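You operate a simulated robot arm through the tools that you are given. There is no shell and no other tool. Be economical: measure what you need, move in short steps, check, and stop when the job is done.

You are at the controls of a simulated robot arm. One attempt, no reset.

Task
Check the hardness tester on the test pin, then place the grey rack's bolt by the reading.
Fine: 35 HRC: bolt into the tester slide; any other reading: red rack. Raise the ram before the slide comes out; pin into its holder, slide left out. Where these are worked on the way, their far stop is far enough and under half their travel is too little: tester slide.

It is judged by the outcome, as a careful person would: the job done as asked, and still so three seconds after it is handed in. It fails if anything else is knocked over, pushed out of place, dropped, spilled or broken.

Robot
A 6-joint arm with a two-finger parallel gripper, fixed in place. Base frame: the origin is at the foot of the arm, x ahead of it, y to its left, z up. Lengths are in mm, angles in rad, forces in N, time in s.
With the tool pointing down near the work surface it reaches from about 100 to 540 mm from the base axis. Its first joint turns from -1.152 to 1.152 rad. Payload 2.9 kg.
Tool frame: the origin (TCP) lies between the finger pads and is the grasp point; the fingertips stand 30 mm ahead of it; z points along the fingers, y is the line along which they close. Largest opening 110 mm; finger width 20, thickness 10; the body of the gripper, 48 by 112 mm, starts 55 mm behind the TCP.
Orientation is that of the tool frame in the base frame, as a unit quaternion [x, y, z, w]. With the fingers straight down and closing along the base's y, the tool's x points along the base's -x, its y along +y and its z along -z.

Tools
- The arm moves only by the tool play_rows. Its argument "moves" is a list of rows, each a list of 7 numbers: the shift along the tool's x, y, z in cm, then the turn, a rotation vector about the tool's x, y, z in rad, then the gripper command, from -1 (shut) to 1 (fully open), values between in proportion. In form: [[x, y, z, ax, ay, az, gripper], ...]. A call has 1 to 8 rows; each row shifts and turns the commanded pose from where the row before left it, along the tool's axes as they then stand. Each row takes 0.2 s and may step no farther than 50 mm and 0.15 rad from the row before; otherwise, or with a gripper value out of range, the whole call is refused. A pose out of reach is approached as far as the arm can. The call stops where the force on the tool passes 70 N (or 10 N more than at its start, if that is more) or the arm is blocked; 0.2 s more then pass. Each finger travels about 108 mm/s and halts on what it meets, pressing with about 28 N; the grip force reading is that of the motor and also rises with nothing between the fingers. The clock runs only during rows and for 0.2 s after the last one: add rows that do not move to give the fingers time. The reply holds the time, the measured pose of the TCP, the force on the tool along the base axes, the opening and the grip force, in the units named above and with some noise, with the torque about the TCP (base axes, N m) and any sound that the robot's microphone picked up.
- Cameras (640 x 400 px; columns grow to the right, rows downward): "scene" is fixed at [79.2, 428.4, 1413.5]; the picture's right is [-0.77, -0.64, 0.00], its down [-0.18, 0.22, -0.96] and it looks along [0.61, -0.74, -0.29] (base axes); focal length 301 px, centre (320, 200). "wrist" rides on the gripper at [72, 17, -103] in the tool frame; the picture's right is [-0.23, 0.97, 0.00], its down [-0.76, -0.18, -0.62] and it looks along [-0.61, -0.14, 0.78] (tool axes); focal length 222 px, centre (320, 200). There is no depth. A picture from a camera that has moved, and an enlarged one, comes with that camera's place and axes in the base frame and with its lens.
- camera(camera): a new picture of that camera. No time passes.
- close_up(camera, box): a new picture of the part [left, top, right, bottom] of that camera's present view, enlarged. No time passes.
- close_job(): hands the job in; it is judged then, once.

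Go step by step. Nothing tells you positions but the pictures and the camera data: compare them with the known pose of the tool, close in by small moves and look again before you grip or let go. The budget is 120 turns and 84 pictures, counting those below and the enlarged ones. Unless the task says otherwise, let go and move clear before handing in, and close with one line.

The tools are called after "Request:" by a JSON object that holds its "method" and its "body". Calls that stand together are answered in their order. play_rows: Moves the arm, as the interface text tells. Its arguments: {"type":"object","properties":{"moves":{"type":"array","items":{"type":"array","items":{"type":"number"}}}},"required":["moves"]} The other tools are called the same way: camera (camera) takes a picture; close_up (camera, box) takes an enlarged picture of a part of a camera's view; close_job () hands the job in.

At the start:

```text
time_s: 0.0
eef_pos: [316.0, 39.6, 1321.0]
tcp_rot: [-0.001, 1.0, 0.001, 0.0]
ft_force: [-0.1, -1.1, -0.2]
ft_torque: [-0.01, -0.05, -0.02]
opening: 110.1
grip_force: 0.0
```

scene: 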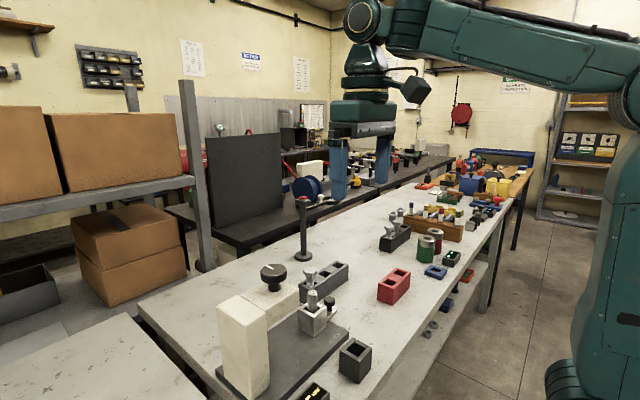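
wrist: 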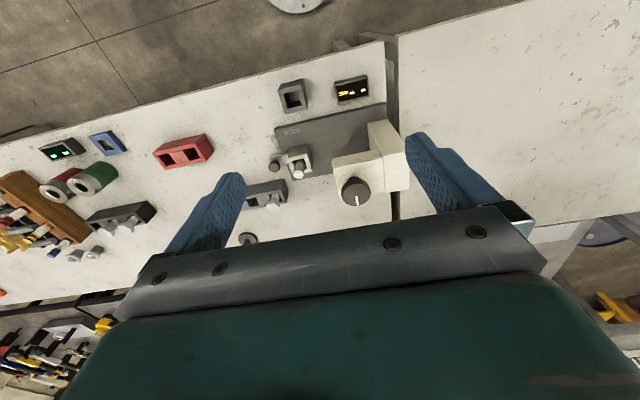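

I see a bench with a hardness tester (cream column with a dark knob), a slide with the test pin on it, and grey, red and other racks. I'll take enlarged views first.

Request:
{"method": "close_up", "body": {"camera": "scene", "box": [200, 240, 440, 400]}}

Request:
{"method": "close_up", "body": {"camera": "wrist", "box": [140, 60, 420, 235]}}

Request:
{"method": "close_up", "body": {"camera": "scene", "box": [360, 160, 520, 310]}}

```text
2.50 times, centred on (320, 320) of scene
camera zoom: at [79.2, 428.4, 1413.5], right [-0.77, -0.64, 0.0], down [-0.18, 0.22, -0.96], along [0.61, -0.74, -0.29], focal length 753 px, centre (320, -100)
```

zoom: 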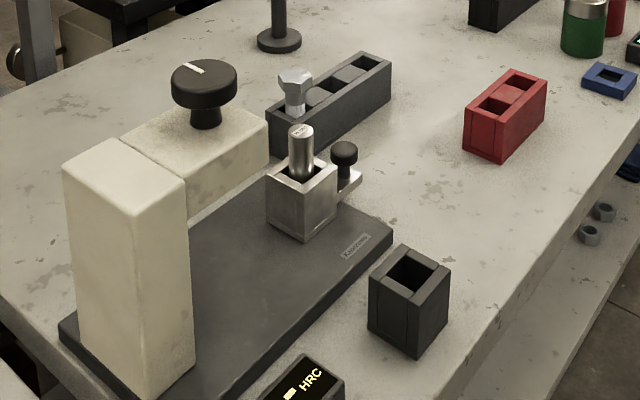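

```text
2.29 times, centred on (280, 148) of wrist
camera zoom: at [242.6, 56.9, 1425.0], right [0.23, 0.97, 0.0], down [0.76, -0.18, 0.62], along [0.61, -0.14, -0.78], focal length 508 px, centre (411, 320)
```

zoom: 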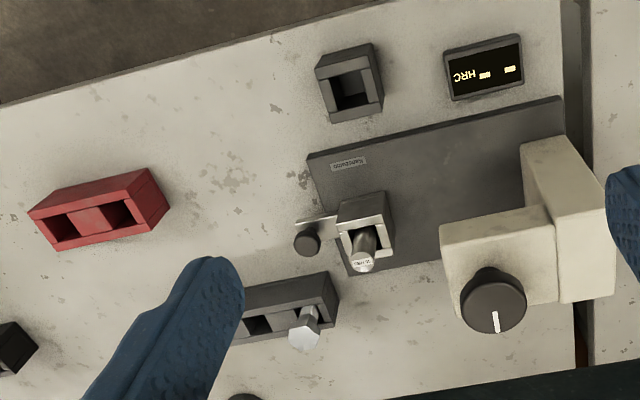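

```text
2.67 times, centred on (440, 235) of scene
camera zoom: at [79.2, 428.4, 1413.5], right [-0.77, -0.64, 0.0], down [-0.18, 0.22, -0.96], along [0.61, -0.74, -0.29], focal length 804 px, centre (0, 107)
```

zoom: 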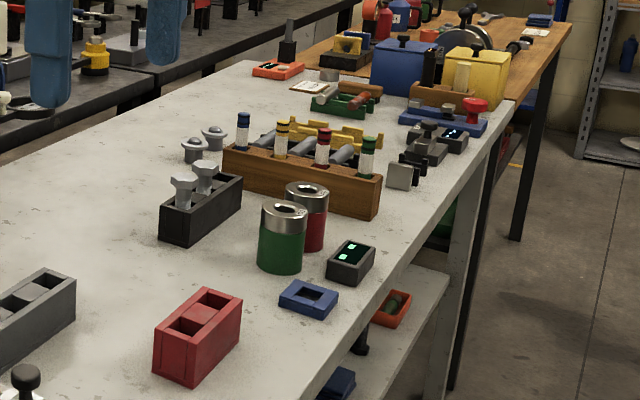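

The pin top comes out near (503, -54, 987) and the tester knob near (501, 66, 1093). I'll move closer for a better wrist view.

Request:
{"method": "play_rows", "body": {"moves": [[-1.6, -2.5, 3.0, 0, 0, 0, 1], [-1.6, -2.5, 3.0, 0, 0, 0, 1], [-1.6, -2.5, 3.0, 0, 0, 0, 1], [-1.6, -2.5, 3.0, 0, 0, 0, 1]]}}

Request:
{"method": "camera", "body": {"camera": "wrist"}}

```text
time_s: 1.0
eef_pos: [378.2, -61.0, 1202.5]
tcp_rot: [-0.001, 1.0, 0.001, 0.0]
ft_force: [0.6, -0.2, 0.0]
ft_torque: [0.03, 0.03, -0.02]
opening: 109.9
grip_force: 0.1
```

```text
78 pictures are left
camera wrist: at [306.4, -44.0, 1305.9], right [0.23, 0.97, 0.0], down [0.76, -0.18, 0.62], along [0.61, -0.14, -0.78], focal length 222 px, centre (320, 200)
```

wrist: 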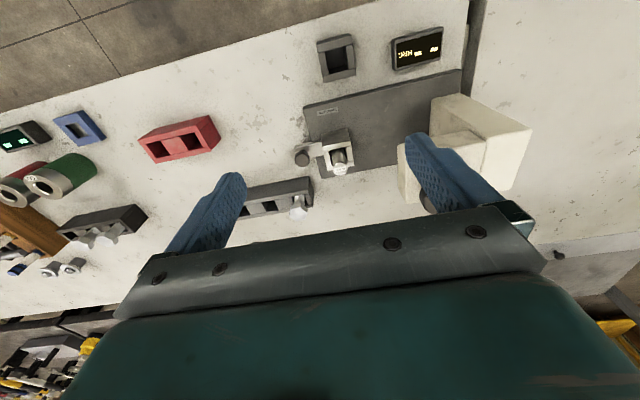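

Closer now; I'll enlarge the tester region.

Request:
{"method": "close_up", "body": {"camera": "wrist", "box": [230, 80, 390, 220]}}

Request:
{"method": "close_up", "body": {"camera": "wrist", "box": [290, 10, 550, 172]}}

Request:
{"method": "close_up", "body": {"camera": "scene", "box": [260, 250, 360, 315]}}

```text
2.86 times, centred on (310, 150) of wrist
camera zoom: at [306.4, -44.0, 1305.9], right [0.23, 0.97, 0.0], down [0.76, -0.18, 0.62], along [0.61, -0.14, -0.78], focal length 635 px, centre (349, 343)
```

zoom: 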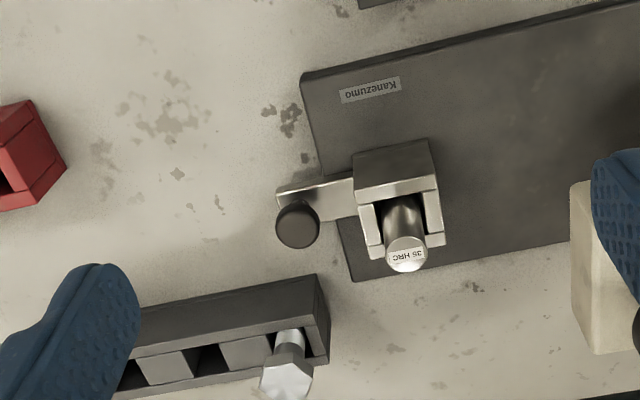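

```text
2.46 times, centred on (420, 91) of wrist
camera zoom: at [306.4, -44.0, 1305.9], right [0.23, 0.97, 0.0], down [0.76, -0.18, 0.62], along [0.61, -0.14, -0.78], focal length 547 px, centre (74, 468)
```

zoom: 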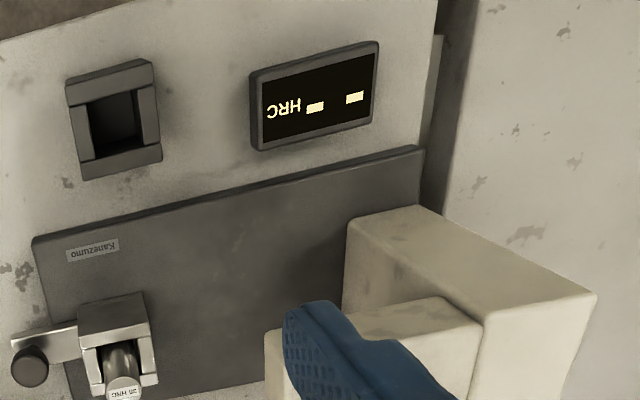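

```text
6.15 times, centred on (310, 282) of scene
camera zoom: at [79.2, 428.4, 1413.5], right [-0.77, -0.64, 0.0], down [-0.18, 0.22, -0.96], along [0.61, -0.74, -0.29], focal length 1854 px, centre (382, -308)
```

zoom: 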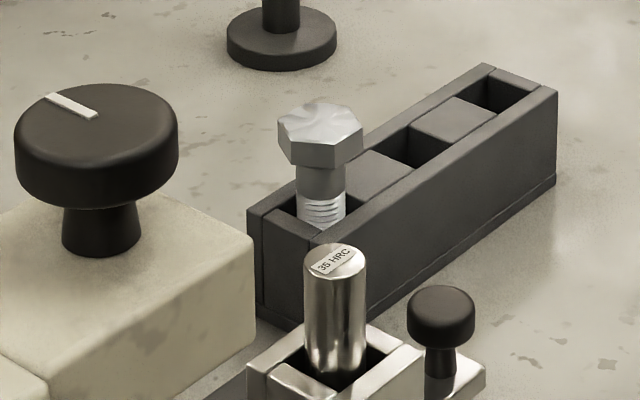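

The slide axis runs along base y, with the handle knob near (495, -124, 926). I'll come closer over it to measure more.

Request:
{"method": "play_rows", "body": {"moves": [[-2.5, -1.3, 2.0, 0, 0, 0, 1], [-2.5, -1.3, 2.0, 0, 0, 0, 1], [-2.5, -1.3, 2.0, 0, 0, 0, 1], [-2.5, -1.3, 2.0, 0, 0, 0, 1]]}}

Request:
{"method": "camera", "body": {"camera": "wrist"}}

Request:
{"method": "close_up", "body": {"camera": "scene", "box": [220, 180, 460, 340]}}

```text
time_s: 2.0
eef_pos: [476.6, -113.7, 1120.7]
tcp_rot: [-0.001, 1.0, 0.002, 0.0]
ft_force: [0.4, 0.4, 0.2]
ft_torque: [0.04, 0.03, 0.01]
opening: 110.2
grip_force: 0.1
```

```text
74 pictures are left
camera wrist: at [404.8, -96.6, 1225.1], right [0.23, 0.97, 0.0], down [0.76, -0.18, 0.62], along [0.61, -0.14, -0.78], focal length 222 px, centre (320, 200)
```

wrist: 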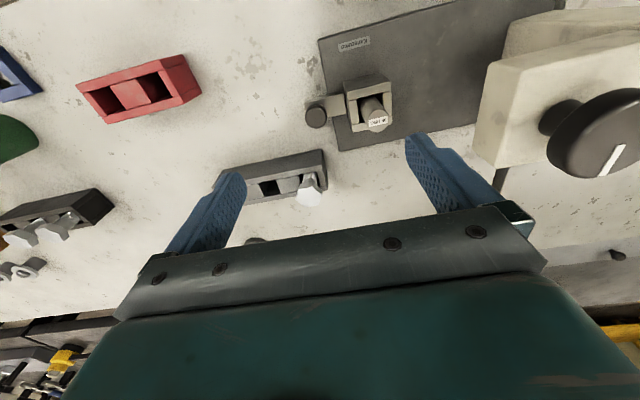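

```text
2.50 times, centred on (340, 260) of scene
camera zoom: at [79.2, 428.4, 1413.5], right [-0.77, -0.64, 0.0], down [-0.18, 0.22, -0.96], along [0.61, -0.74, -0.29], focal length 753 px, centre (270, 50)
```

zoom: 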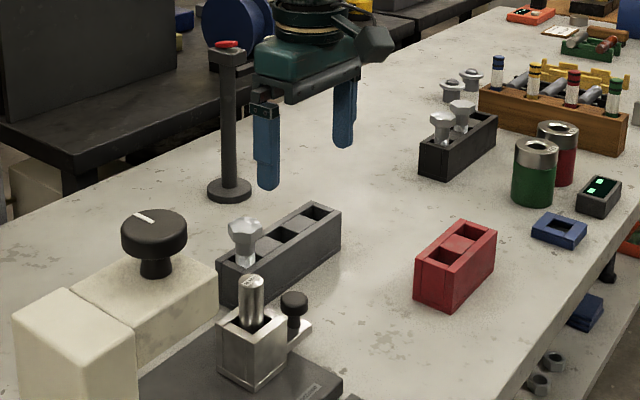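

Handle is around (503, -126, 920) and the bolt head around (590, -152, 967). I'll turn the gripper 90° so it closes along x, with the camera towards -y.

Request:
{"method": "play_rows", "body": {"moves": [[0, 0, 0, 0, 0, -0.1428, 1], [0, 0, 0, 0, 0, -0.1428, 1], [0, 0, 0, 0, 0, -0.1428, 1], [0, 0, 0, 0, 0, -0.1428, 1], [0, 0, 0, 0, 0, -0.1428, 0.4], [0, 0, 0, 0, 0, -0.1428, 0.2], [0, 0, 0, 0, 0, -0.1428, 0.2], [0, 0, 0, 0, 0, -0.1428, 0.2]]}}

Request:
{"method": "play_rows", "body": {"moves": [[0, 0, 0, 0, 0, -0.1428, 0.2], [0, 0, 0, 0, 0, -0.1428, 0.2], [0, 0, 0, 0, 0, -0.1428, 0.2]]}}

Request:
{"method": "camera", "body": {"camera": "wrist"}}

```text
time_s: 3.8
eef_pos: [478.1, -113.2, 1121.2]
tcp_rot: [-0.542, 0.84, 0.0, 0.001]
ft_force: [0.2, -0.5, 0.3]
ft_torque: [0.01, -0.01, 0.01]
opening: 65.9
grip_force: 0.0
```

```text
time_s: 4.6
eef_pos: [479.1, -112.8, 1119.7]
tcp_rot: [0.708, -0.706, -0.001, -0.001]
ft_force: [-0.1, 0.5, 0.4]
ft_torque: [-0.02, -0.01, 0.01]
opening: 65.9
grip_force: 0.1
```

```text
72 pictures are left
camera wrist: at [462.2, -183.9, 1225.0], right [-0.97, 0.22, 0.0], down [0.17, 0.76, 0.62], along [0.14, 0.61, -0.78], focal length 222 px, centre (320, 200)
```

wrist: 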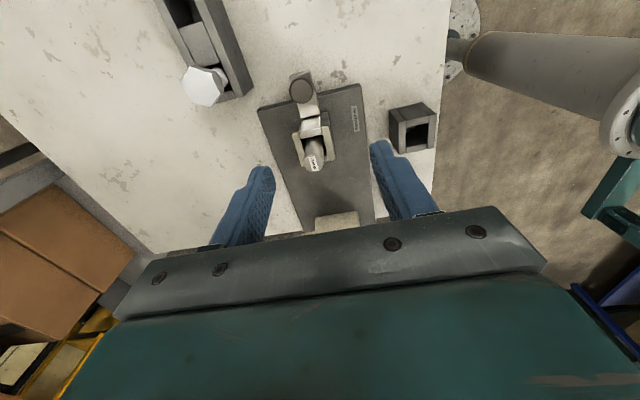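

The two views agree: handle at about (501, -125, 922), pin top at (501, -57, 985). I'll descend to just above the handle.

Request:
{"method": "play_rows", "body": {"moves": [[1.2, -2.15, 0, 0, 0, 0, 0.2], [0, 0, 4, 0, 0, 0, 0.2], [0, 0, 4, 0, 0, 0, 0.2], [0, 0, 4, 0, 0, 0, 0.2], [0, 0, 3, 0, 0, 0, 0.2]]}}

Request:
{"method": "camera", "body": {"camera": "wrist"}}

Request:
{"method": "close_up", "body": {"camera": "scene", "box": [240, 220, 400, 327]}}

```text
time_s: 5.8
eef_pos: [500.1, -124.3, 969.8]
tcp_rot: [-0.707, 0.708, 0.001, 0.001]
ft_force: [0.1, 0.1, -0.7]
ft_torque: [0.0, 0.02, -0.03]
opening: 66.0
grip_force: 0.0
```

```text
71 pictures are left
camera wrist: at [483.4, -195.4, 1073.9], right [-0.97, 0.23, 0.0], down [0.18, 0.76, 0.62], along [0.14, 0.61, -0.78], focal length 222 px, centre (320, 200)
```

wrist: 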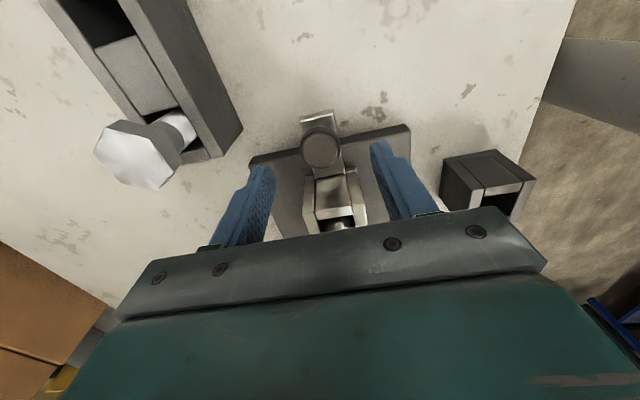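

```text
3.74 times, centred on (320, 274) of scene
camera zoom: at [79.2, 428.4, 1413.5], right [-0.77, -0.64, 0.0], down [-0.18, 0.22, -0.96], along [0.61, -0.74, -0.29], focal length 1126 px, centre (320, -75)
```

zoom: 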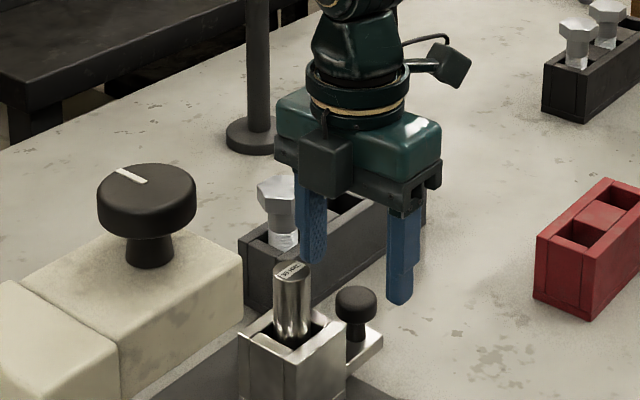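

The handle is centred between the fingers. I'll descend to grip height and close.

Request:
{"method": "play_rows", "body": {"moves": [[0, 0, 2.3, 0, 0, 0, 0.2], [0, 0, 2.2, 0, 0, 0, 0.2], [0, 0, 0, 0, 0, 0, -1], [0, 0, 0, 0, 0, 0, -1], [0, 0, 0, 0, 0, 0, -1]]}}

Request:
{"method": "camera", "body": {"camera": "wrist"}}

```text
time_s: 7.0
eef_pos: [500.7, -122.8, 924.8]
tcp_rot: [0.707, -0.707, -0.001, 0.0]
ft_force: [-0.8, 1.2, -4.1]
ft_torque: [-0.06, -0.06, -0.04]
opening: 29.3
grip_force: 44.8
```

```text
69 pictures are left
camera wrist: at [483.3, -194.7, 1028.8], right [-0.97, 0.23, 0.0], down [0.18, 0.76, 0.62], along [0.14, 0.61, -0.78], focal length 222 px, centre (320, 200)
```

wrist: 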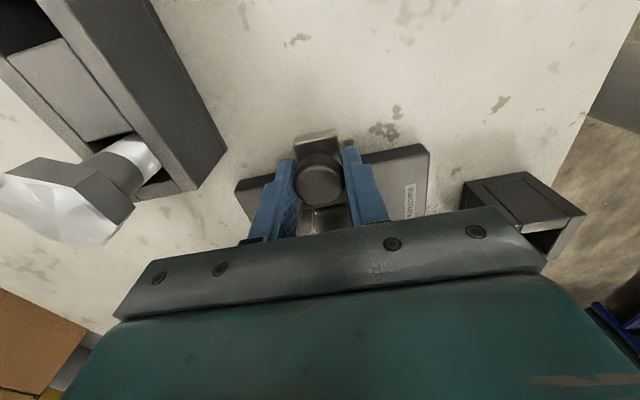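

Handle gripped at 29 mm. I'll push the slide in along +y in small steps.

Request:
{"method": "play_rows", "body": {"moves": [[-1, 0, 0, 0, 0, 0, -1], [-1, 0, 0, 0, 0, 0, -1], [-1, 0, 0, 0, 0, 0, -1], [-1, 0, 0, 0, 0, 0, -1], [-1, 0, 0, 0, 0, 0, -1]]}}

Request:
{"method": "close_up", "body": {"camera": "scene", "box": [200, 220, 400, 353]}}

```text
time_s: 8.2
eef_pos: [499.9, -72.1, 924.8]
tcp_rot: [0.707, -0.707, -0.001, 0.0]
ft_force: [-0.2, 0.7, -17.9]
ft_torque: [-0.5, 0.04, -0.26]
opening: 29.4
grip_force: 45.1
```

```text
3.01 times, centred on (300, 286) of scene
camera zoom: at [79.5, 428.4, 1413.5], right [-0.77, -0.64, 0.0], down [-0.18, 0.22, -0.96], along [0.61, -0.74, -0.29], focal length 906 px, centre (380, -60)
```

zoom: 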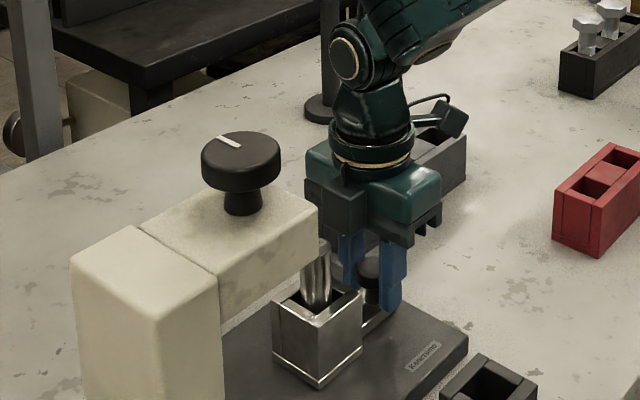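

It slid 51 mm freely. Continuing in small steps, watching the clearance to the head.

Request:
{"method": "play_rows", "body": {"moves": [[-1, 0, 0, 0, 0, 0, -1], [-1, 0, 0, 0, 0, 0, -1], [-1, 0, 0, 0, 0, 0, -1]]}}

Request:
{"method": "close_up", "body": {"camera": "scene", "box": [200, 220, 400, 353]}}

```text
time_s: 9.0
eef_pos: [500.3, -44.2, 925.5]
tcp_rot: [0.707, -0.707, -0.001, 0.0]
ft_force: [4.4, 0.0, -29.8]
ft_torque: [-0.19, -0.03, -0.15]
opening: 29.3
grip_force: 45.8
```

```text
3.01 times, centred on (300, 286) of scene
camera zoom: at [79.8, 428.3, 1413.5], right [-0.77, -0.64, 0.0], down [-0.18, 0.22, -0.96], along [0.61, -0.74, -0.29], focal length 906 px, centre (380, -60)
```

zoom: 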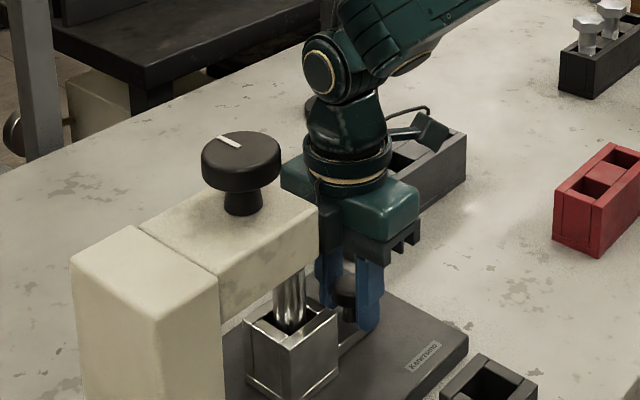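

Moved 79 mm with vertical load building slightly; I'll ease down 1 mm and continue to the stop.

Request:
{"method": "play_rows", "body": {"moves": [[-1, 0, 0.1, 0, 0, 0, -1], [-1, 0, 0.05, 0, 0, 0, -1]]}}

Request:
{"method": "close_up", "body": {"camera": "scene", "box": [200, 220, 400, 353]}}

```text
time_s: 9.6
eef_pos: [499.6, -23.8, 926.0]
tcp_rot: [0.708, -0.707, -0.001, 0.0]
ft_force: [-1.8, -0.3, -17.1]
ft_torque: [-0.22, 0.19, -0.26]
opening: 29.5
grip_force: 45.1
```

```text
3.01 times, centred on (300, 286) of scene
camera zoom: at [79.4, 428.4, 1413.5], right [-0.77, -0.64, 0.0], down [-0.18, 0.22, -0.96], along [0.61, -0.74, -0.29], focal length 906 px, centre (380, -60)
```

zoom: 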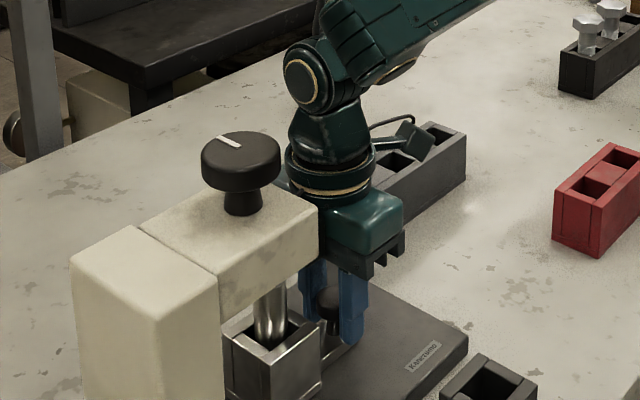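

101 mm in. Two more small steps.

Request:
{"method": "play_rows", "body": {"moves": [[-0.7, 0, 0.05, 0, 0, 0, -1], [-0.7, 0, 0.05, 0, 0, 0, -1]]}}

Request:
{"method": "close_up", "body": {"camera": "scene", "box": [200, 220, 400, 353]}}

Request:
{"method": "camera", "body": {"camera": "wrist"}}

```text
time_s: 10.2
eef_pos: [499.7, -15.1, 924.4]
tcp_rot: [-0.705, 0.71, -0.001, 0.001]
ft_force: [-15.0, -32.7, 2.5]
ft_torque: [4.73, -0.55, 1.32]
opening: 29.3
grip_force: 44.8
```

```text
3.01 times, centred on (300, 286) of scene
camera zoom: at [78.8, 427.3, 1413.9], right [-0.77, -0.64, 0.0], down [-0.18, 0.22, -0.96], along [0.61, -0.74, -0.29], focal length 906 px, centre (380, -60)
```

zoom: 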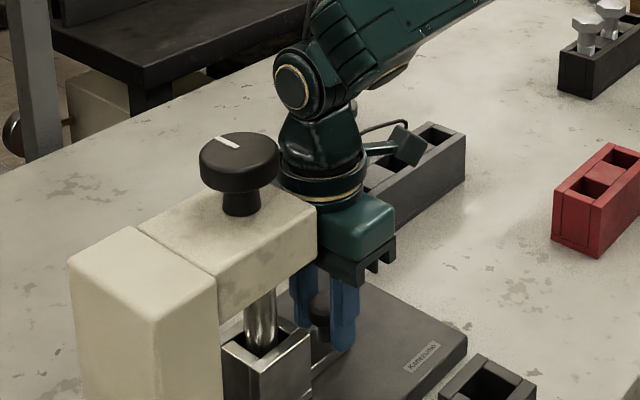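

```text
64 pictures are left
camera wrist: at [482.6, -86.3, 1029.1], right [-0.97, 0.23, 0.0], down [0.18, 0.76, 0.62], along [0.15, 0.61, -0.78], focal length 222 px, centre (320, 200)
```

wrist: 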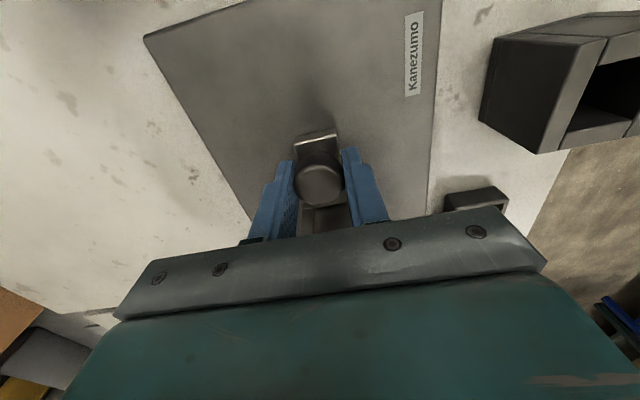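

The -33 N with 4.7 N·m means the wrist is touching the tester head above, so I'm backing off at once. I'll let go, retreat, and push the handle the rest of the way with closed fingertips from behind.

Request:
{"method": "play_rows", "body": {"moves": [[0.6, 0, 0, 0, 0, 0, 0], [0.5, 0, 0, 0, 0, 0, 0], [1.5, 0, 0, 0, 0, 0, 0], [2, 0, 0, 0, 0, 0, 0], [0.5, 0, 0, 0, 0, 0, -1], [0, 0, 0, 0, 0, 0, -1], [0, 0, 0, 0, 0, 0, -1]]}}

Request:
{"method": "close_up", "body": {"camera": "scene", "box": [200, 220, 400, 353]}}

Request:
{"method": "camera", "body": {"camera": "wrist"}}

```text
time_s: 11.8
eef_pos: [500.9, -60.1, 923.5]
tcp_rot: [-0.707, 0.707, 0.001, 0.0]
ft_force: [-0.4, 0.2, -0.7]
ft_torque: [0.02, 0.02, -0.01]
opening: 0.0
grip_force: 28.0
```

```text
3.01 times, centred on (300, 286) of scene
camera zoom: at [79.2, 428.4, 1413.5], right [-0.77, -0.64, 0.0], down [-0.18, 0.22, -0.96], along [0.61, -0.74, -0.29], focal length 906 px, centre (380, -60)
```

zoom: 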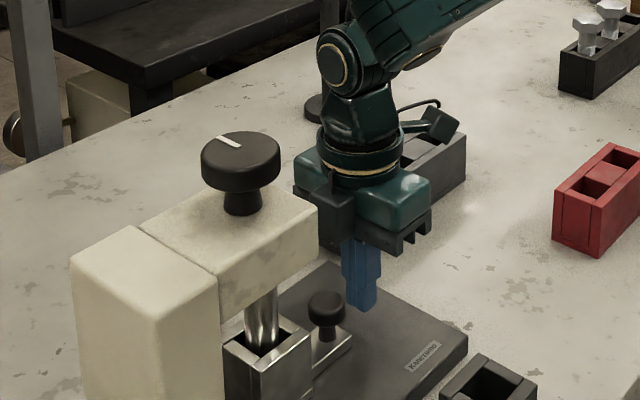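

```text
62 pictures are left
camera wrist: at [484.6, -132.4, 1028.0], right [-0.97, 0.23, 0.0], down [0.18, 0.76, 0.62], along [0.14, 0.61, -0.78], focal length 222 px, centre (320, 200)
```

wrist: 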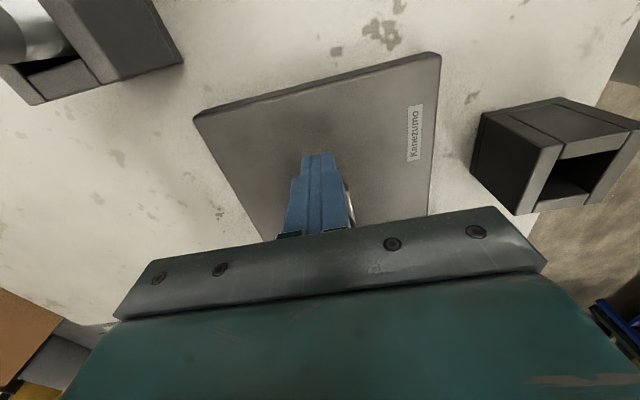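

Tester stands unmoved. Now pushing the handle with closed fingers.

Request:
{"method": "play_rows", "body": {"moves": [[-1, 0, 0, 0, 0, 0, -1], [-0.8, 0, 0, 0, 0, 0, -1], [-0.5, 0, 0, 0, 0, 0, -1], [-0.5, 0, 0, 0, 0, 0, -1], [-0.4, 0, 0, 0, 0, 0, -1]]}}

Request:
{"method": "close_up", "body": {"camera": "scene", "box": [200, 220, 400, 353]}}

```text
time_s: 13.0
eef_pos: [501.1, -29.8, 923.4]
tcp_rot: [0.707, -0.707, 0.0, 0.0]
ft_force: [0.7, -1.0, 1.1]
ft_torque: [0.01, 0.04, 0.0]
opening: 0.0
grip_force: 28.3
```

```text
3.01 times, centred on (300, 286) of scene
camera zoom: at [79.2, 428.3, 1413.5], right [-0.77, -0.64, 0.0], down [-0.18, 0.22, -0.96], along [0.61, -0.74, -0.29], focal length 906 px, centre (380, -60)
```

zoom: 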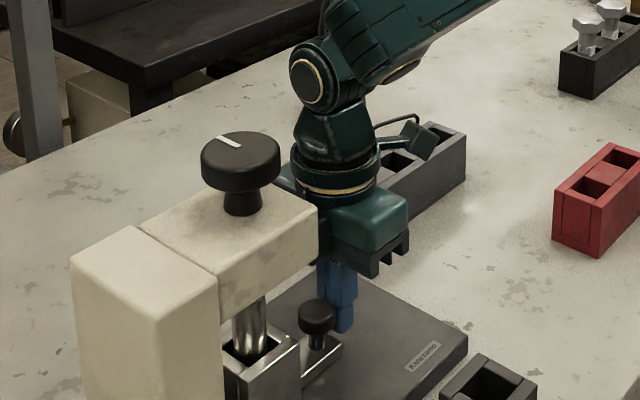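

The handle moves easily. A few more millimetres toward the stop.

Request:
{"method": "play_rows", "body": {"moves": [[-0.4, 0, 0, 0, 0, 0, -1], [-0.4, 0, 0, 0, 0, 0, -1], [-0.3, 0, 0, 0, 0, 0, -1]]}}

Request:
{"method": "close_up", "body": {"camera": "scene", "box": [200, 220, 400, 353]}}

```text
time_s: 13.8
eef_pos: [500.5, -30.4, 923.1]
tcp_rot: [-0.698, 0.716, -0.004, -0.003]
ft_force: [2.7, -56.7, -9.1]
ft_torque: [-0.53, -0.11, -0.07]
opening: 0.1
grip_force: 28.4
```

```text
3.01 times, centred on (300, 286) of scene
camera zoom: at [79.5, 426.9, 1414.0], right [-0.77, -0.64, 0.0], down [-0.18, 0.22, -0.96], along [0.61, -0.74, -0.29], focal length 906 px, centre (380, -60)
```

zoom: 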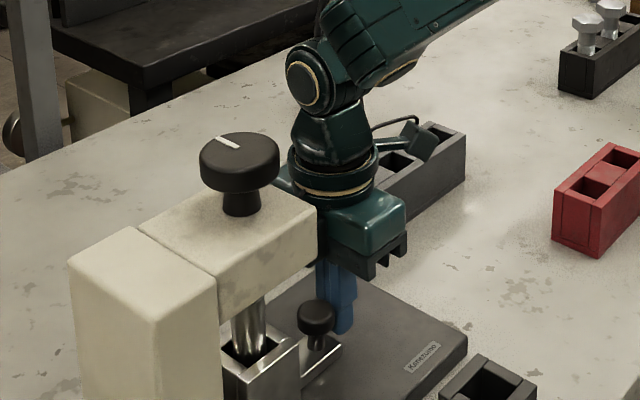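

Slide is at its far stop (57 N at the handle, no moment above). I'll retreat, rise, and look at the ram knob.

Request:
{"method": "play_rows", "body": {"moves": [[1.5, 0, 0, 0, 0, 0, -1], [3, 0, 0, 0, 0, 0, -1], [0, 0, -5, 0, 0, 0, -1], [0, 0, -5, 0, 0, 0, 0], [0, 0, -5, 0, 0, 0, 0.8], [0, 0, -5, 0, 0, 0, 0.8], [-3, 0, -5, 0, 0, 0, 0.8], [-3, 0, -3, 0, 0, 0, 0.8]]}}

Request:
{"method": "camera", "body": {"camera": "wrist"}}

Request:
{"method": "close_up", "body": {"camera": "scene", "box": [200, 240, 400, 373]}}

```text
refused: row 7 steps farther than a row can; nothing moved
```

```text
59 pictures are left
camera wrist: at [481.3, -99.3, 1028.0], right [-0.97, 0.25, 0.0], down [0.2, 0.76, 0.61], along [0.16, 0.59, -0.79], focal length 222 px, centre (320, 200)
```

wrist: 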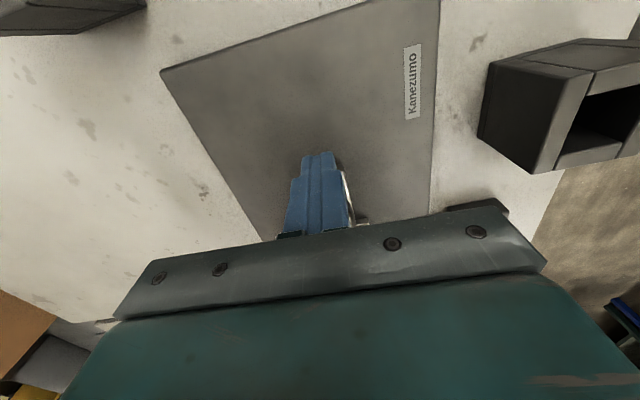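

```text
3.01 times, centred on (300, 306) of scene
camera zoom: at [79.5, 426.9, 1414.0], right [-0.77, -0.64, 0.0], down [-0.18, 0.22, -0.96], along [0.61, -0.74, -0.29], focal length 906 px, centre (380, -120)
```

zoom: 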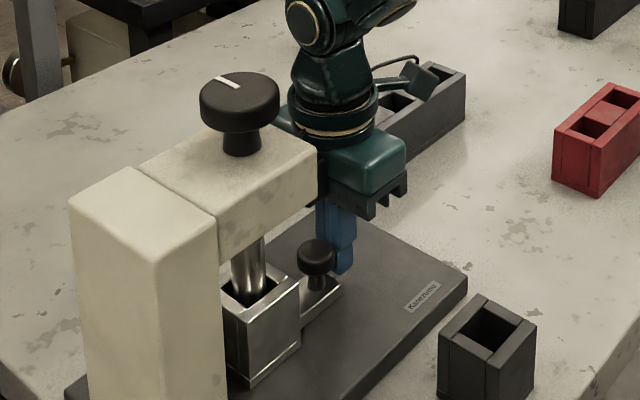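

That call was refused for step size; I'll resend it with smaller steps.

Request:
{"method": "play_rows", "body": {"moves": [[1.5, 0, 0, 0, 0, 0, -1], [3, 0, 0, 0, 0, 0, -1], [0, 0, -4.8, 0, 0, 0, -1], [0, 0, -4.8, 0, 0, 0, 0], [0, 0, -4.8, 0, 0, 0, 0.8], [0, 0, -4.8, 0, 0, 0, 0.8], [-3, 0, -3.8, 0, 0, 0, 0.8], [-3, 0, -3.8, 0, 0, 0, 0.8]]}}

Request:
{"method": "camera", "body": {"camera": "wrist"}}

```text
time_s: 15.6
eef_pos: [499.5, -1.8, 1193.1]
tcp_rot: [-0.707, 0.707, 0.001, 0.001]
ft_force: [0.2, 0.2, 0.3]
ft_torque: [0.01, -0.05, 0.01]
opening: 99.1
grip_force: 0.1
```

```text
57 pictures are left
camera wrist: at [482.3, -73.0, 1295.8], right [-0.97, 0.23, 0.0], down [0.18, 0.76, 0.62], along [0.14, 0.61, -0.78], focal length 222 px, centre (320, 200)
```

wrist: 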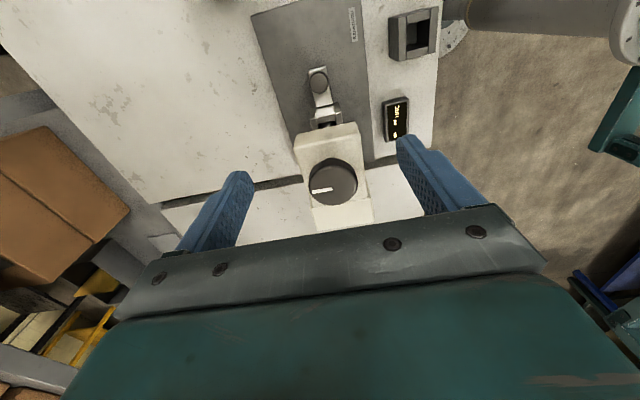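

Knob is at about (501, 64, top 1093), pointer toward +x, and the display still shows dashes. I'll move over the knob and partway down.

Request:
{"method": "play_rows", "body": {"moves": [[-3.3, -0.08, 0, 0, 0, 0, 0.4], [-3.2, -0.08, 0, 0, 0, 0, 0.4], [0, 0, 3, 0, 0, 0, 0.4], [0, 0, 3, 0, 0, 0, 0.4]]}}

Request:
{"method": "camera", "body": {"camera": "wrist"}}

Request:
{"method": "close_up", "body": {"camera": "scene", "box": [200, 180, 400, 313]}}

```text
time_s: 16.6
eef_pos: [501.8, 62.3, 1132.5]
tcp_rot: [0.708, -0.707, -0.001, -0.001]
ft_force: [-1.0, -0.6, 0.7]
ft_torque: [0.0, 0.01, 0.02]
opening: 77.3
grip_force: 0.0
```

```text
56 pictures are left
camera wrist: at [483.8, -9.2, 1235.9], right [-0.97, 0.23, 0.0], down [0.18, 0.76, 0.62], along [0.14, 0.61, -0.78], focal length 222 px, centre (320, 200)
```

wrist: 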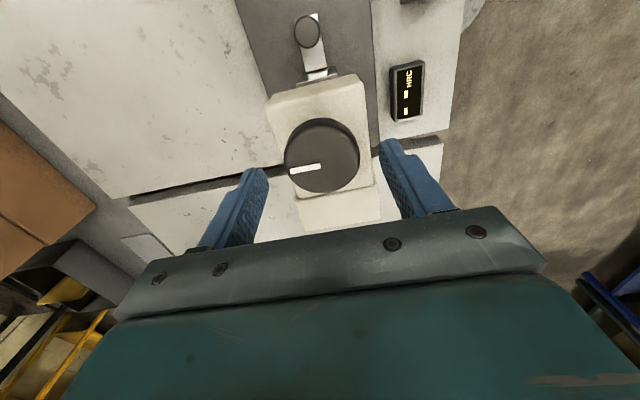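

```text
3.01 times, centred on (300, 246) of scene
camera zoom: at [79.2, 428.4, 1413.5], right [-0.77, -0.64, 0.0], down [-0.18, 0.22, -0.96], along [0.61, -0.74, -0.29], focal length 906 px, centre (380, 60)
```

zoom: 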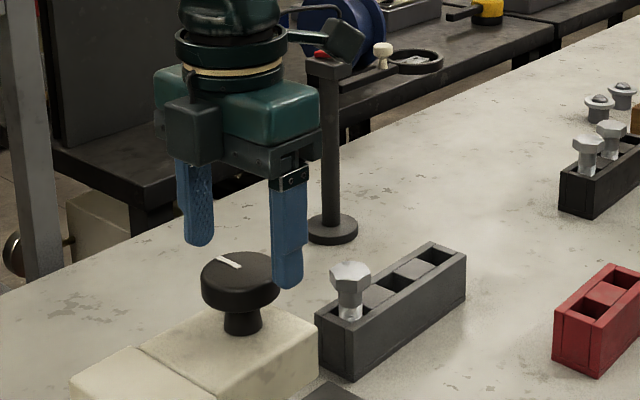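

Aligned to within 2 mm. Descending and gripping the knob.

Request:
{"method": "play_rows", "body": {"moves": [[-0.1, 0.15, 2.3, 0, 0, 0, 0.4], [0, 0, 2.2, 0, 0, 0, 0.4], [0, 0, 0, 0, 0, 0, -1], [0, 0, 0, 0, 0, 0, -1]]}}

Request:
{"method": "camera", "body": {"camera": "wrist"}}

Request:
{"method": "close_up", "body": {"camera": "scene", "box": [200, 200, 400, 333]}}

```text
time_s: 17.6
eef_pos: [499.6, 62.5, 1086.6]
tcp_rot: [0.708, -0.706, -0.001, 0.0]
ft_force: [-8.3, 1.9, -0.2]
ft_torque: [-0.02, -0.1, -0.03]
opening: 53.4
grip_force: 45.4
```

```text
54 pictures are left
camera wrist: at [483.4, -9.1, 1190.9], right [-0.97, 0.23, 0.0], down [0.18, 0.76, 0.62], along [0.14, 0.61, -0.78], focal length 222 px, centre (320, 200)
```

wrist: 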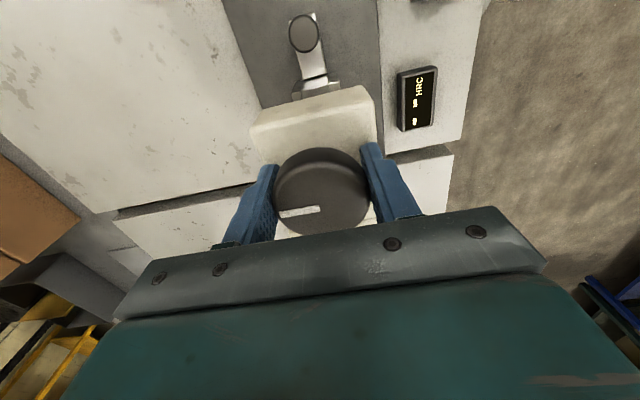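

```text
3.01 times, centred on (300, 266) of scene
camera zoom: at [79.0, 428.4, 1413.5], right [-0.77, -0.64, 0.0], down [-0.18, 0.22, -0.96], along [0.61, -0.74, -0.29], focal length 906 px, centre (380, 0)
```

zoom: 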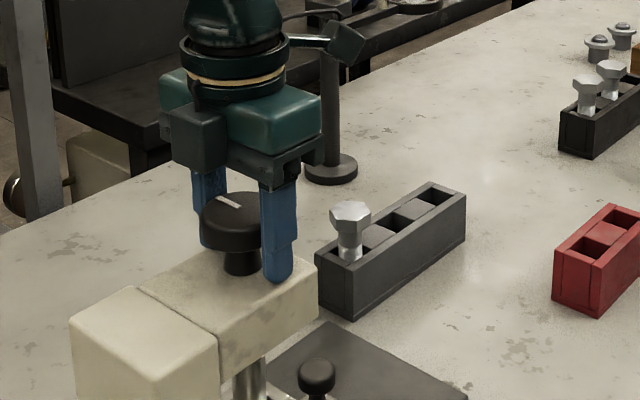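

Knob gripped (53 mm). I'll try turning clockwise a little.

Request:
{"method": "play_rows", "body": {"moves": [[0, 0, 0, 0, 0, 0.1, -1], [0, 0, 0, 0, 0, 0.1, -1], [0, 0, 0, 0, 0, 0.1, -1]]}}

Request:
{"method": "close_up", "body": {"camera": "scene", "box": [200, 200, 400, 333]}}

```text
time_s: 18.4
eef_pos: [500.0, 62.7, 1086.9]
tcp_rot: [-0.594, 0.804, 0.0, 0.0]
ft_force: [-12.1, 2.2, 0.1]
ft_torque: [0.13, 0.24, 0.06]
opening: 53.4
grip_force: 44.6
```

```text
3.01 times, centred on (300, 266) of scene
camera zoom: at [78.8, 428.4, 1413.5], right [-0.77, -0.64, 0.0], down [-0.18, 0.22, -0.96], along [0.61, -0.74, -0.29], focal length 906 px, centre (380, 0)
```

zoom: 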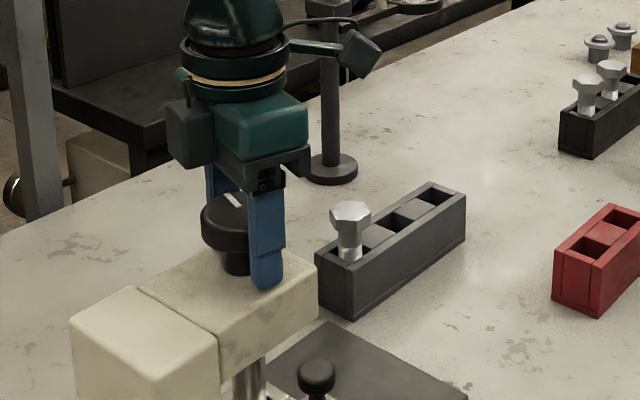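

It turns without resistance. Continuing clockwise and watching torque and sounds.

Request:
{"method": "play_rows", "body": {"moves": [[0, 0, 0, 0, 0, 0.1, -1], [0, 0, 0, 0, 0, 0.1, -1], [0, 0, 0, 0, 0, 0.1, -1], [0, 0, 0, 0, 0, 0.1, -1], [0, 0, 0, 0, 0, 0.1, -1]]}}

Request:
{"method": "camera", "body": {"camera": "wrist"}}

```text
time_s: 19.6
eef_pos: [497.9, 63.5, 1087.2]
tcp_rot: [-0.377, 0.926, 0.001, -0.003]
ft_force: [-30.0, 4.5, 6.0]
ft_torque: [0.33, -0.53, 0.08]
opening: 53.5
grip_force: 44.8
```

```text
51 pictures are left
camera wrist: at [434.9, 25.8, 1191.1], right [-0.52, 0.86, 0.0], down [0.67, 0.4, 0.62], along [0.53, 0.32, -0.78], focal length 222 px, centre (320, 200)
```

wrist: 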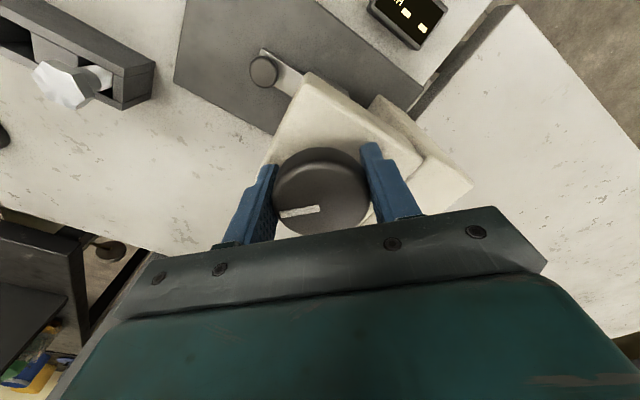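

The pointer turns with the gripper. I'll relieve the 30 N side load with a 2 mm shift and continue.

Request:
{"method": "play_rows", "body": {"moves": [[0.14, 0.14, 0, 0, 0, 0, -1], [0, 0, 0, 0, 0, 0.1, -1], [0, 0, 0, 0, 0, 0.1, -1], [0, 0, 0, 0, 0, 0.1, -1], [0, 0, 0, 0, 0, 0.1, -1]]}}

Request:
{"method": "camera", "body": {"camera": "wrist"}}

Request:
{"method": "close_up", "body": {"camera": "scene", "box": [200, 250, 400, 383]}}

```text
time_s: 20.8
eef_pos: [498.3, 63.7, 1087.0]
tcp_rot: [-0.185, 0.983, 0.001, 0.0]
ft_force: [-19.0, 20.3, 6.4]
ft_torque: [0.38, -0.44, 0.14]
opening: 53.5
grip_force: 45.3
```

```text
50 pictures are left
camera wrist: at [424.0, 54.3, 1190.8], right [-0.14, 0.99, 0.0], down [0.77, 0.11, 0.62], along [0.62, 0.09, -0.78], focal length 222 px, centre (320, 200)
```

wrist: 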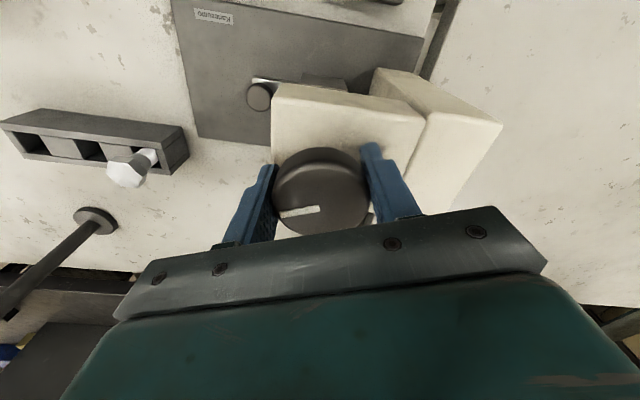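

```text
3.01 times, centred on (300, 316) of scene
camera zoom: at [78.5, 429.0, 1413.4], right [-0.77, -0.64, 0.0], down [-0.18, 0.22, -0.96], along [0.61, -0.74, -0.29], focal length 906 px, centre (380, -150)
```

zoom: 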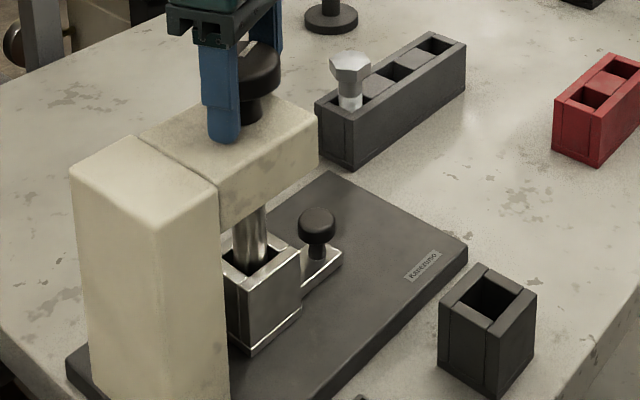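

Turned 1.2 rad with still no stop. Continuing.

Request:
{"method": "play_rows", "body": {"moves": [[0, 0, 0, 0, 0, 0.1, -1], [0, 0, 0, 0, 0, 0.1, -1], [0, 0, 0, 0, 0, 0.1, -1], [0, 0, 0, 0, 0, 0.1, -1], [0, 0, 0, 0, 0, 0.1, -1]]}}

Request:
{"method": "close_up", "body": {"camera": "scene", "box": [180, 250, 380, 400]}}

```text
time_s: 22.0
eef_pos: [496.6, 65.2, 1087.0]
tcp_rot: [0.062, 0.998, 0.001, 0.0]
ft_force: [-20.8, 28.0, 9.6]
ft_torque: [0.07, -0.32, 0.14]
opening: 53.4
grip_force: 45.4
```

```text
2.67 times, centred on (280, 325) of scene
camera zoom: at [78.4, 429.2, 1413.3], right [-0.77, -0.64, 0.0], down [-0.18, 0.22, -0.96], along [0.61, -0.74, -0.29], focal length 804 px, centre (427, -133)
```

zoom: 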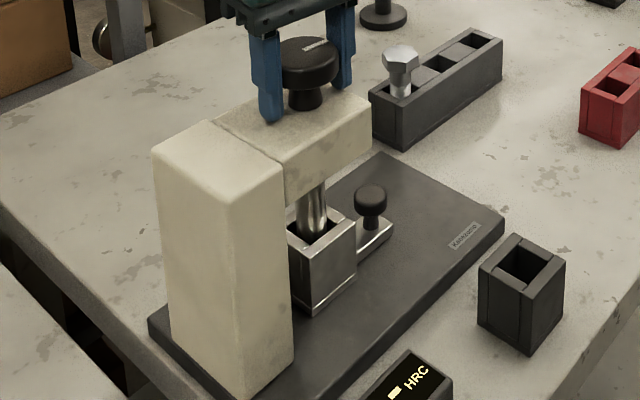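

1.7 rad turned; display still shows dashes. I'll ease the side load, go further, and inspect beneath the head.

Request:
{"method": "play_rows", "body": {"moves": [[0.1, 0.15, 0, 0, 0, 0.1, -1], [0, 0, 0, 0, 0, 0.1, -1], [0, 0, 0, 0, 0, 0.1, -1], [0, 0, 0, 0, 0, 0.1, -1], [0, 0, 0, 0, 0, 0.1, -1]]}}

Request:
{"method": "close_up", "body": {"camera": "scene", "box": [240, 290, 380, 400]}}

```text
time_s: 23.2
eef_pos: [498.4, 66.6, 1086.8]
tcp_rot: [0.308, 0.951, 0.002, 0.001]
ft_force: [-2.8, 27.2, 9.3]
ft_torque: [0.08, 0.44, 0.07]
opening: 53.3
grip_force: 44.7
```

```text
3.64 times, centred on (310, 345) of scene
camera zoom: at [79.0, 429.2, 1413.3], right [-0.77, -0.64, 0.0], down [-0.18, 0.22, -0.96], along [0.61, -0.74, -0.29], focal length 1096 px, centre (356, -327)
```

zoom: 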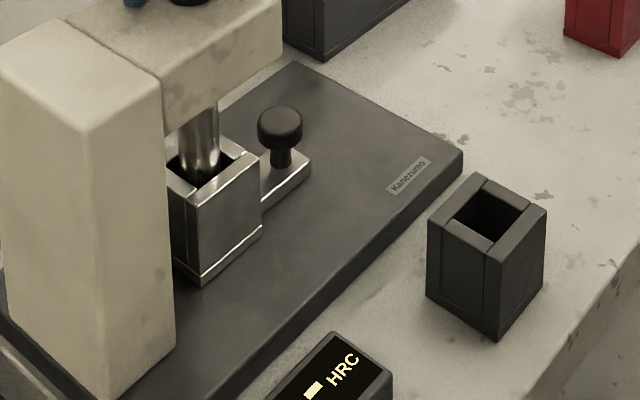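

2.2 rad so far. I'll keep turning clockwise.

Request:
{"method": "play_rows", "body": {"moves": [[0, 0.1, 0, 0, 0, 0.1, -1], [0, 0, 0, 0, 0, 0.1, -1], [0, 0, 0, 0, 0, 0.1, -1], [0, 0, 0, 0, 0, 0.1, -1], [0, 0, 0, 0, 0, 0.1, -1], [0, 0, 0, 0, 0, 0.1, -1]]}}

Request:
{"method": "camera", "body": {"camera": "wrist"}}

Request:
{"method": "camera", "body": {"camera": "scene"}}

```text
time_s: 24.6
eef_pos: [499.9, 67.0, 1085.6]
tcp_rot: [0.576, 0.817, 0.001, 0.001]
ft_force: [7.6, 27.9, 10.0]
ft_torque: [-0.02, -0.72, 0.17]
opening: 53.3
grip_force: 45.2
```

```text
46 pictures are left
camera wrist: at [490.3, 142.0, 1190.8], right [0.99, 0.11, 0.0], down [0.09, -0.78, 0.62], along [0.07, -0.62, -0.78], focal length 222 px, centre (320, 200)
```

wrist: 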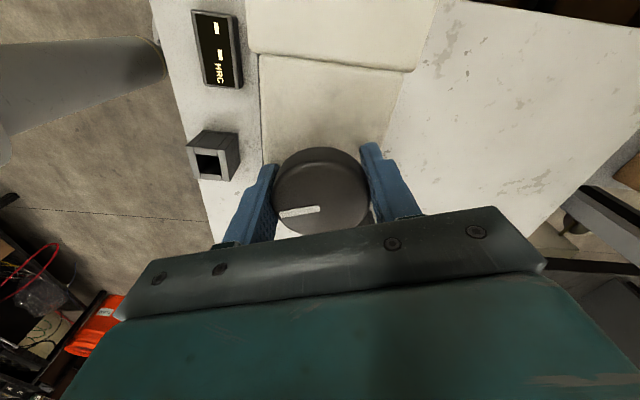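

```text
45 pictures are left
```

scene: 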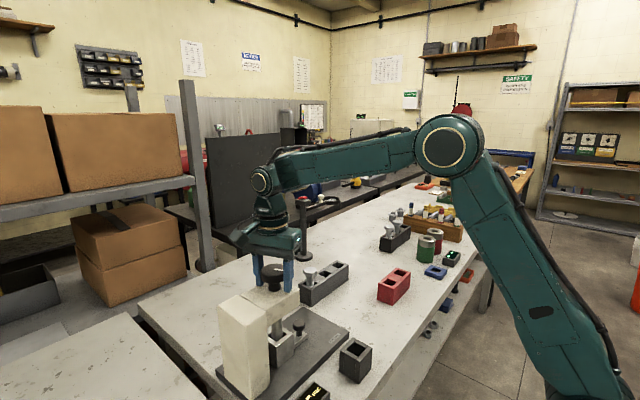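

2.8 rad and still turning freely; the pointer follows. I'll trim the offset and continue.

Request:
{"method": "play_rows", "body": {"moves": [[0.19, 0.07, 0, 0, 0, 0.1, -1], [0, 0, 0, 0, 0, 0.12, -1], [0, 0, 0, 0, 0, 0.12, -1], [0, 0, 0, 0, 0, 0.12, -1], [0, 0, 0, 0, 0, 0.12, -1], [0, 0, 0, 0, 0, 0.12, -1]]}}

Request:
{"method": "camera", "body": {"camera": "wrist"}}

```text
time_s: 26.0
eef_pos: [500.6, 66.9, 1086.8]
tcp_rot: [0.822, 0.57, 0.003, 0.001]
ft_force: [22.2, 11.5, 10.3]
ft_torque: [0.11, -0.07, 0.83]
opening: 53.4
grip_force: 45.0
```

```text
44 pictures are left
camera wrist: at [541.3, 129.6, 1191.0], right [0.83, -0.56, 0.0], down [-0.44, -0.65, 0.62], along [-0.34, -0.52, -0.79], focal length 222 px, centre (320, 200)
```

wrist: 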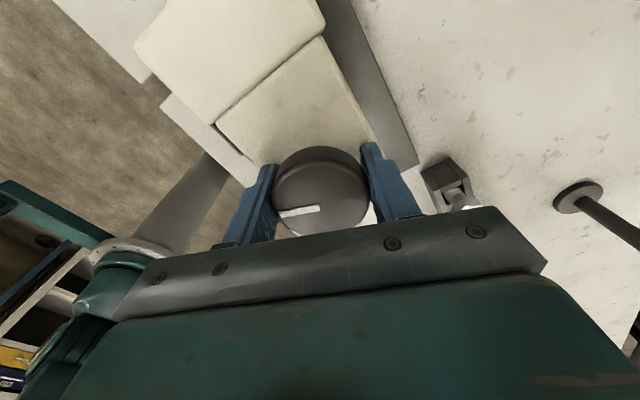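

Torque has jumped to 0.83 N·m, suggesting contact or a stop. I'll check the display.

Request:
{"method": "close_up", "body": {"camera": "scene", "box": [240, 300, 380, 400]}}

```text
4.00 times, centred on (310, 350) of scene
camera zoom: at [79.8, 428.7, 1413.4], right [-0.77, -0.64, 0.0], down [-0.18, 0.22, -0.96], along [0.61, -0.74, -0.29], focal length 1205 px, centre (360, -400)
```

zoom: 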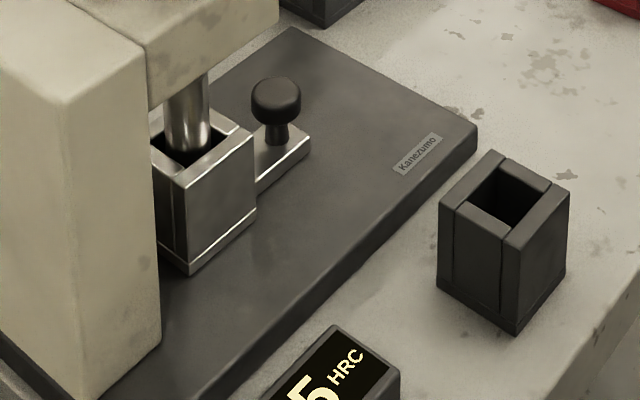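

The display shows a reading ending in "5", but its first digit is cut off. I'll release the knob, rise 10 cm, and read it with the wrist camera.

Request:
{"method": "play_rows", "body": {"moves": [[0, 0, 0, 0, 0, 0, 0.4], [0, 0, 0, 0, 0, 0, 0.4], [0, 0, -3.5, 0, 0, 0, 0.4], [0, 0, -3.5, 0, 0, 0, 0.4], [0, 0, -3, 0, 0, 0, 0.4]]}}

Request:
{"method": "camera", "body": {"camera": "wrist"}}

```text
time_s: 27.2
eef_pos: [498.5, 66.3, 1186.0]
tcp_rot: [0.822, 0.569, 0.0, 0.0]
ft_force: [-0.1, -0.3, 1.3]
ft_torque: [-0.04, 0.0, -0.01]
opening: 77.2
grip_force: 0.1
```

```text
42 pictures are left
camera wrist: at [539.0, 128.6, 1290.3], right [0.83, -0.56, 0.0], down [-0.43, -0.65, 0.62], along [-0.35, -0.52, -0.78], focal length 222 px, centre (320, 200)
```

wrist: 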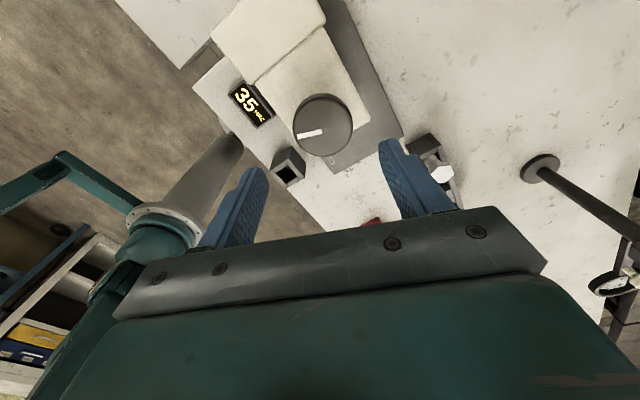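

Request:
{"method": "close_up", "body": {"camera": "wrist", "box": [215, 70, 295, 130]}}

```text
6.67 times, centred on (255, 100) of wrist
camera zoom: at [539.0, 128.6, 1290.3], right [0.83, -0.56, 0.0], down [-0.43, -0.65, 0.62], along [-0.35, -0.52, -0.78], focal length 1481 px, centre (753, 867)
```

zoom: 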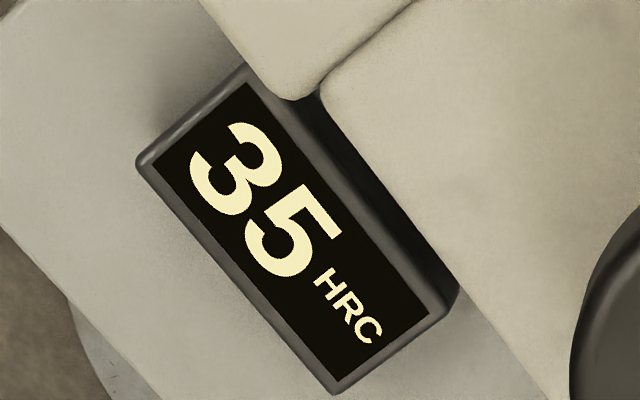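

The reading is a clear 35 HRC, so the bolt goes into the tester slide. Now I'll regrip the knob and turn it back to raise the ram.

Request:
{"method": "play_rows", "body": {"moves": [[0, 0, 3.5, 0, 0, 0, 0.4], [0, 0, 3.5, 0, 0, 0, 0.4], [0, 0, 3, 0, 0, 0, 0.4], [0, 0, 0, 0, 0, 0, -1], [0, 0, 0, 0, 0, 0, -1], [0, 0, 0, 0, 0, -0.12, -1], [0, 0, 0, 0, 0, -0.12, -1], [0, 0, 0, 0, 0, -0.12, -1]]}}

Request:
{"method": "play_rows", "body": {"moves": [[0, 0, 0, 0, 0, -0.12, -1], [0, 0, 0, 0, 0, -0.12, -1], [0, 0, 0, 0, 0, -0.12, -1], [0, 0, 0, 0, 0, -0.12, -1], [0, 0, 0, 0, 0, -0.12, -1]]}}

```text
time_s: 29.0
eef_pos: [501.1, 65.0, 1086.9]
tcp_rot: [0.707, 0.707, 0.003, 0.001]
ft_force: [28.2, -14.9, -2.8]
ft_torque: [0.26, -0.19, -0.13]
opening: 53.5
grip_force: 44.6
```

```text
time_s: 30.2
eef_pos: [499.8, 65.3, 1086.4]
tcp_rot: [0.466, 0.885, 0.002, 0.001]
ft_force: [24.3, -23.1, -4.9]
ft_torque: [0.06, -0.5, -0.16]
opening: 53.0
grip_force: 45.1
```

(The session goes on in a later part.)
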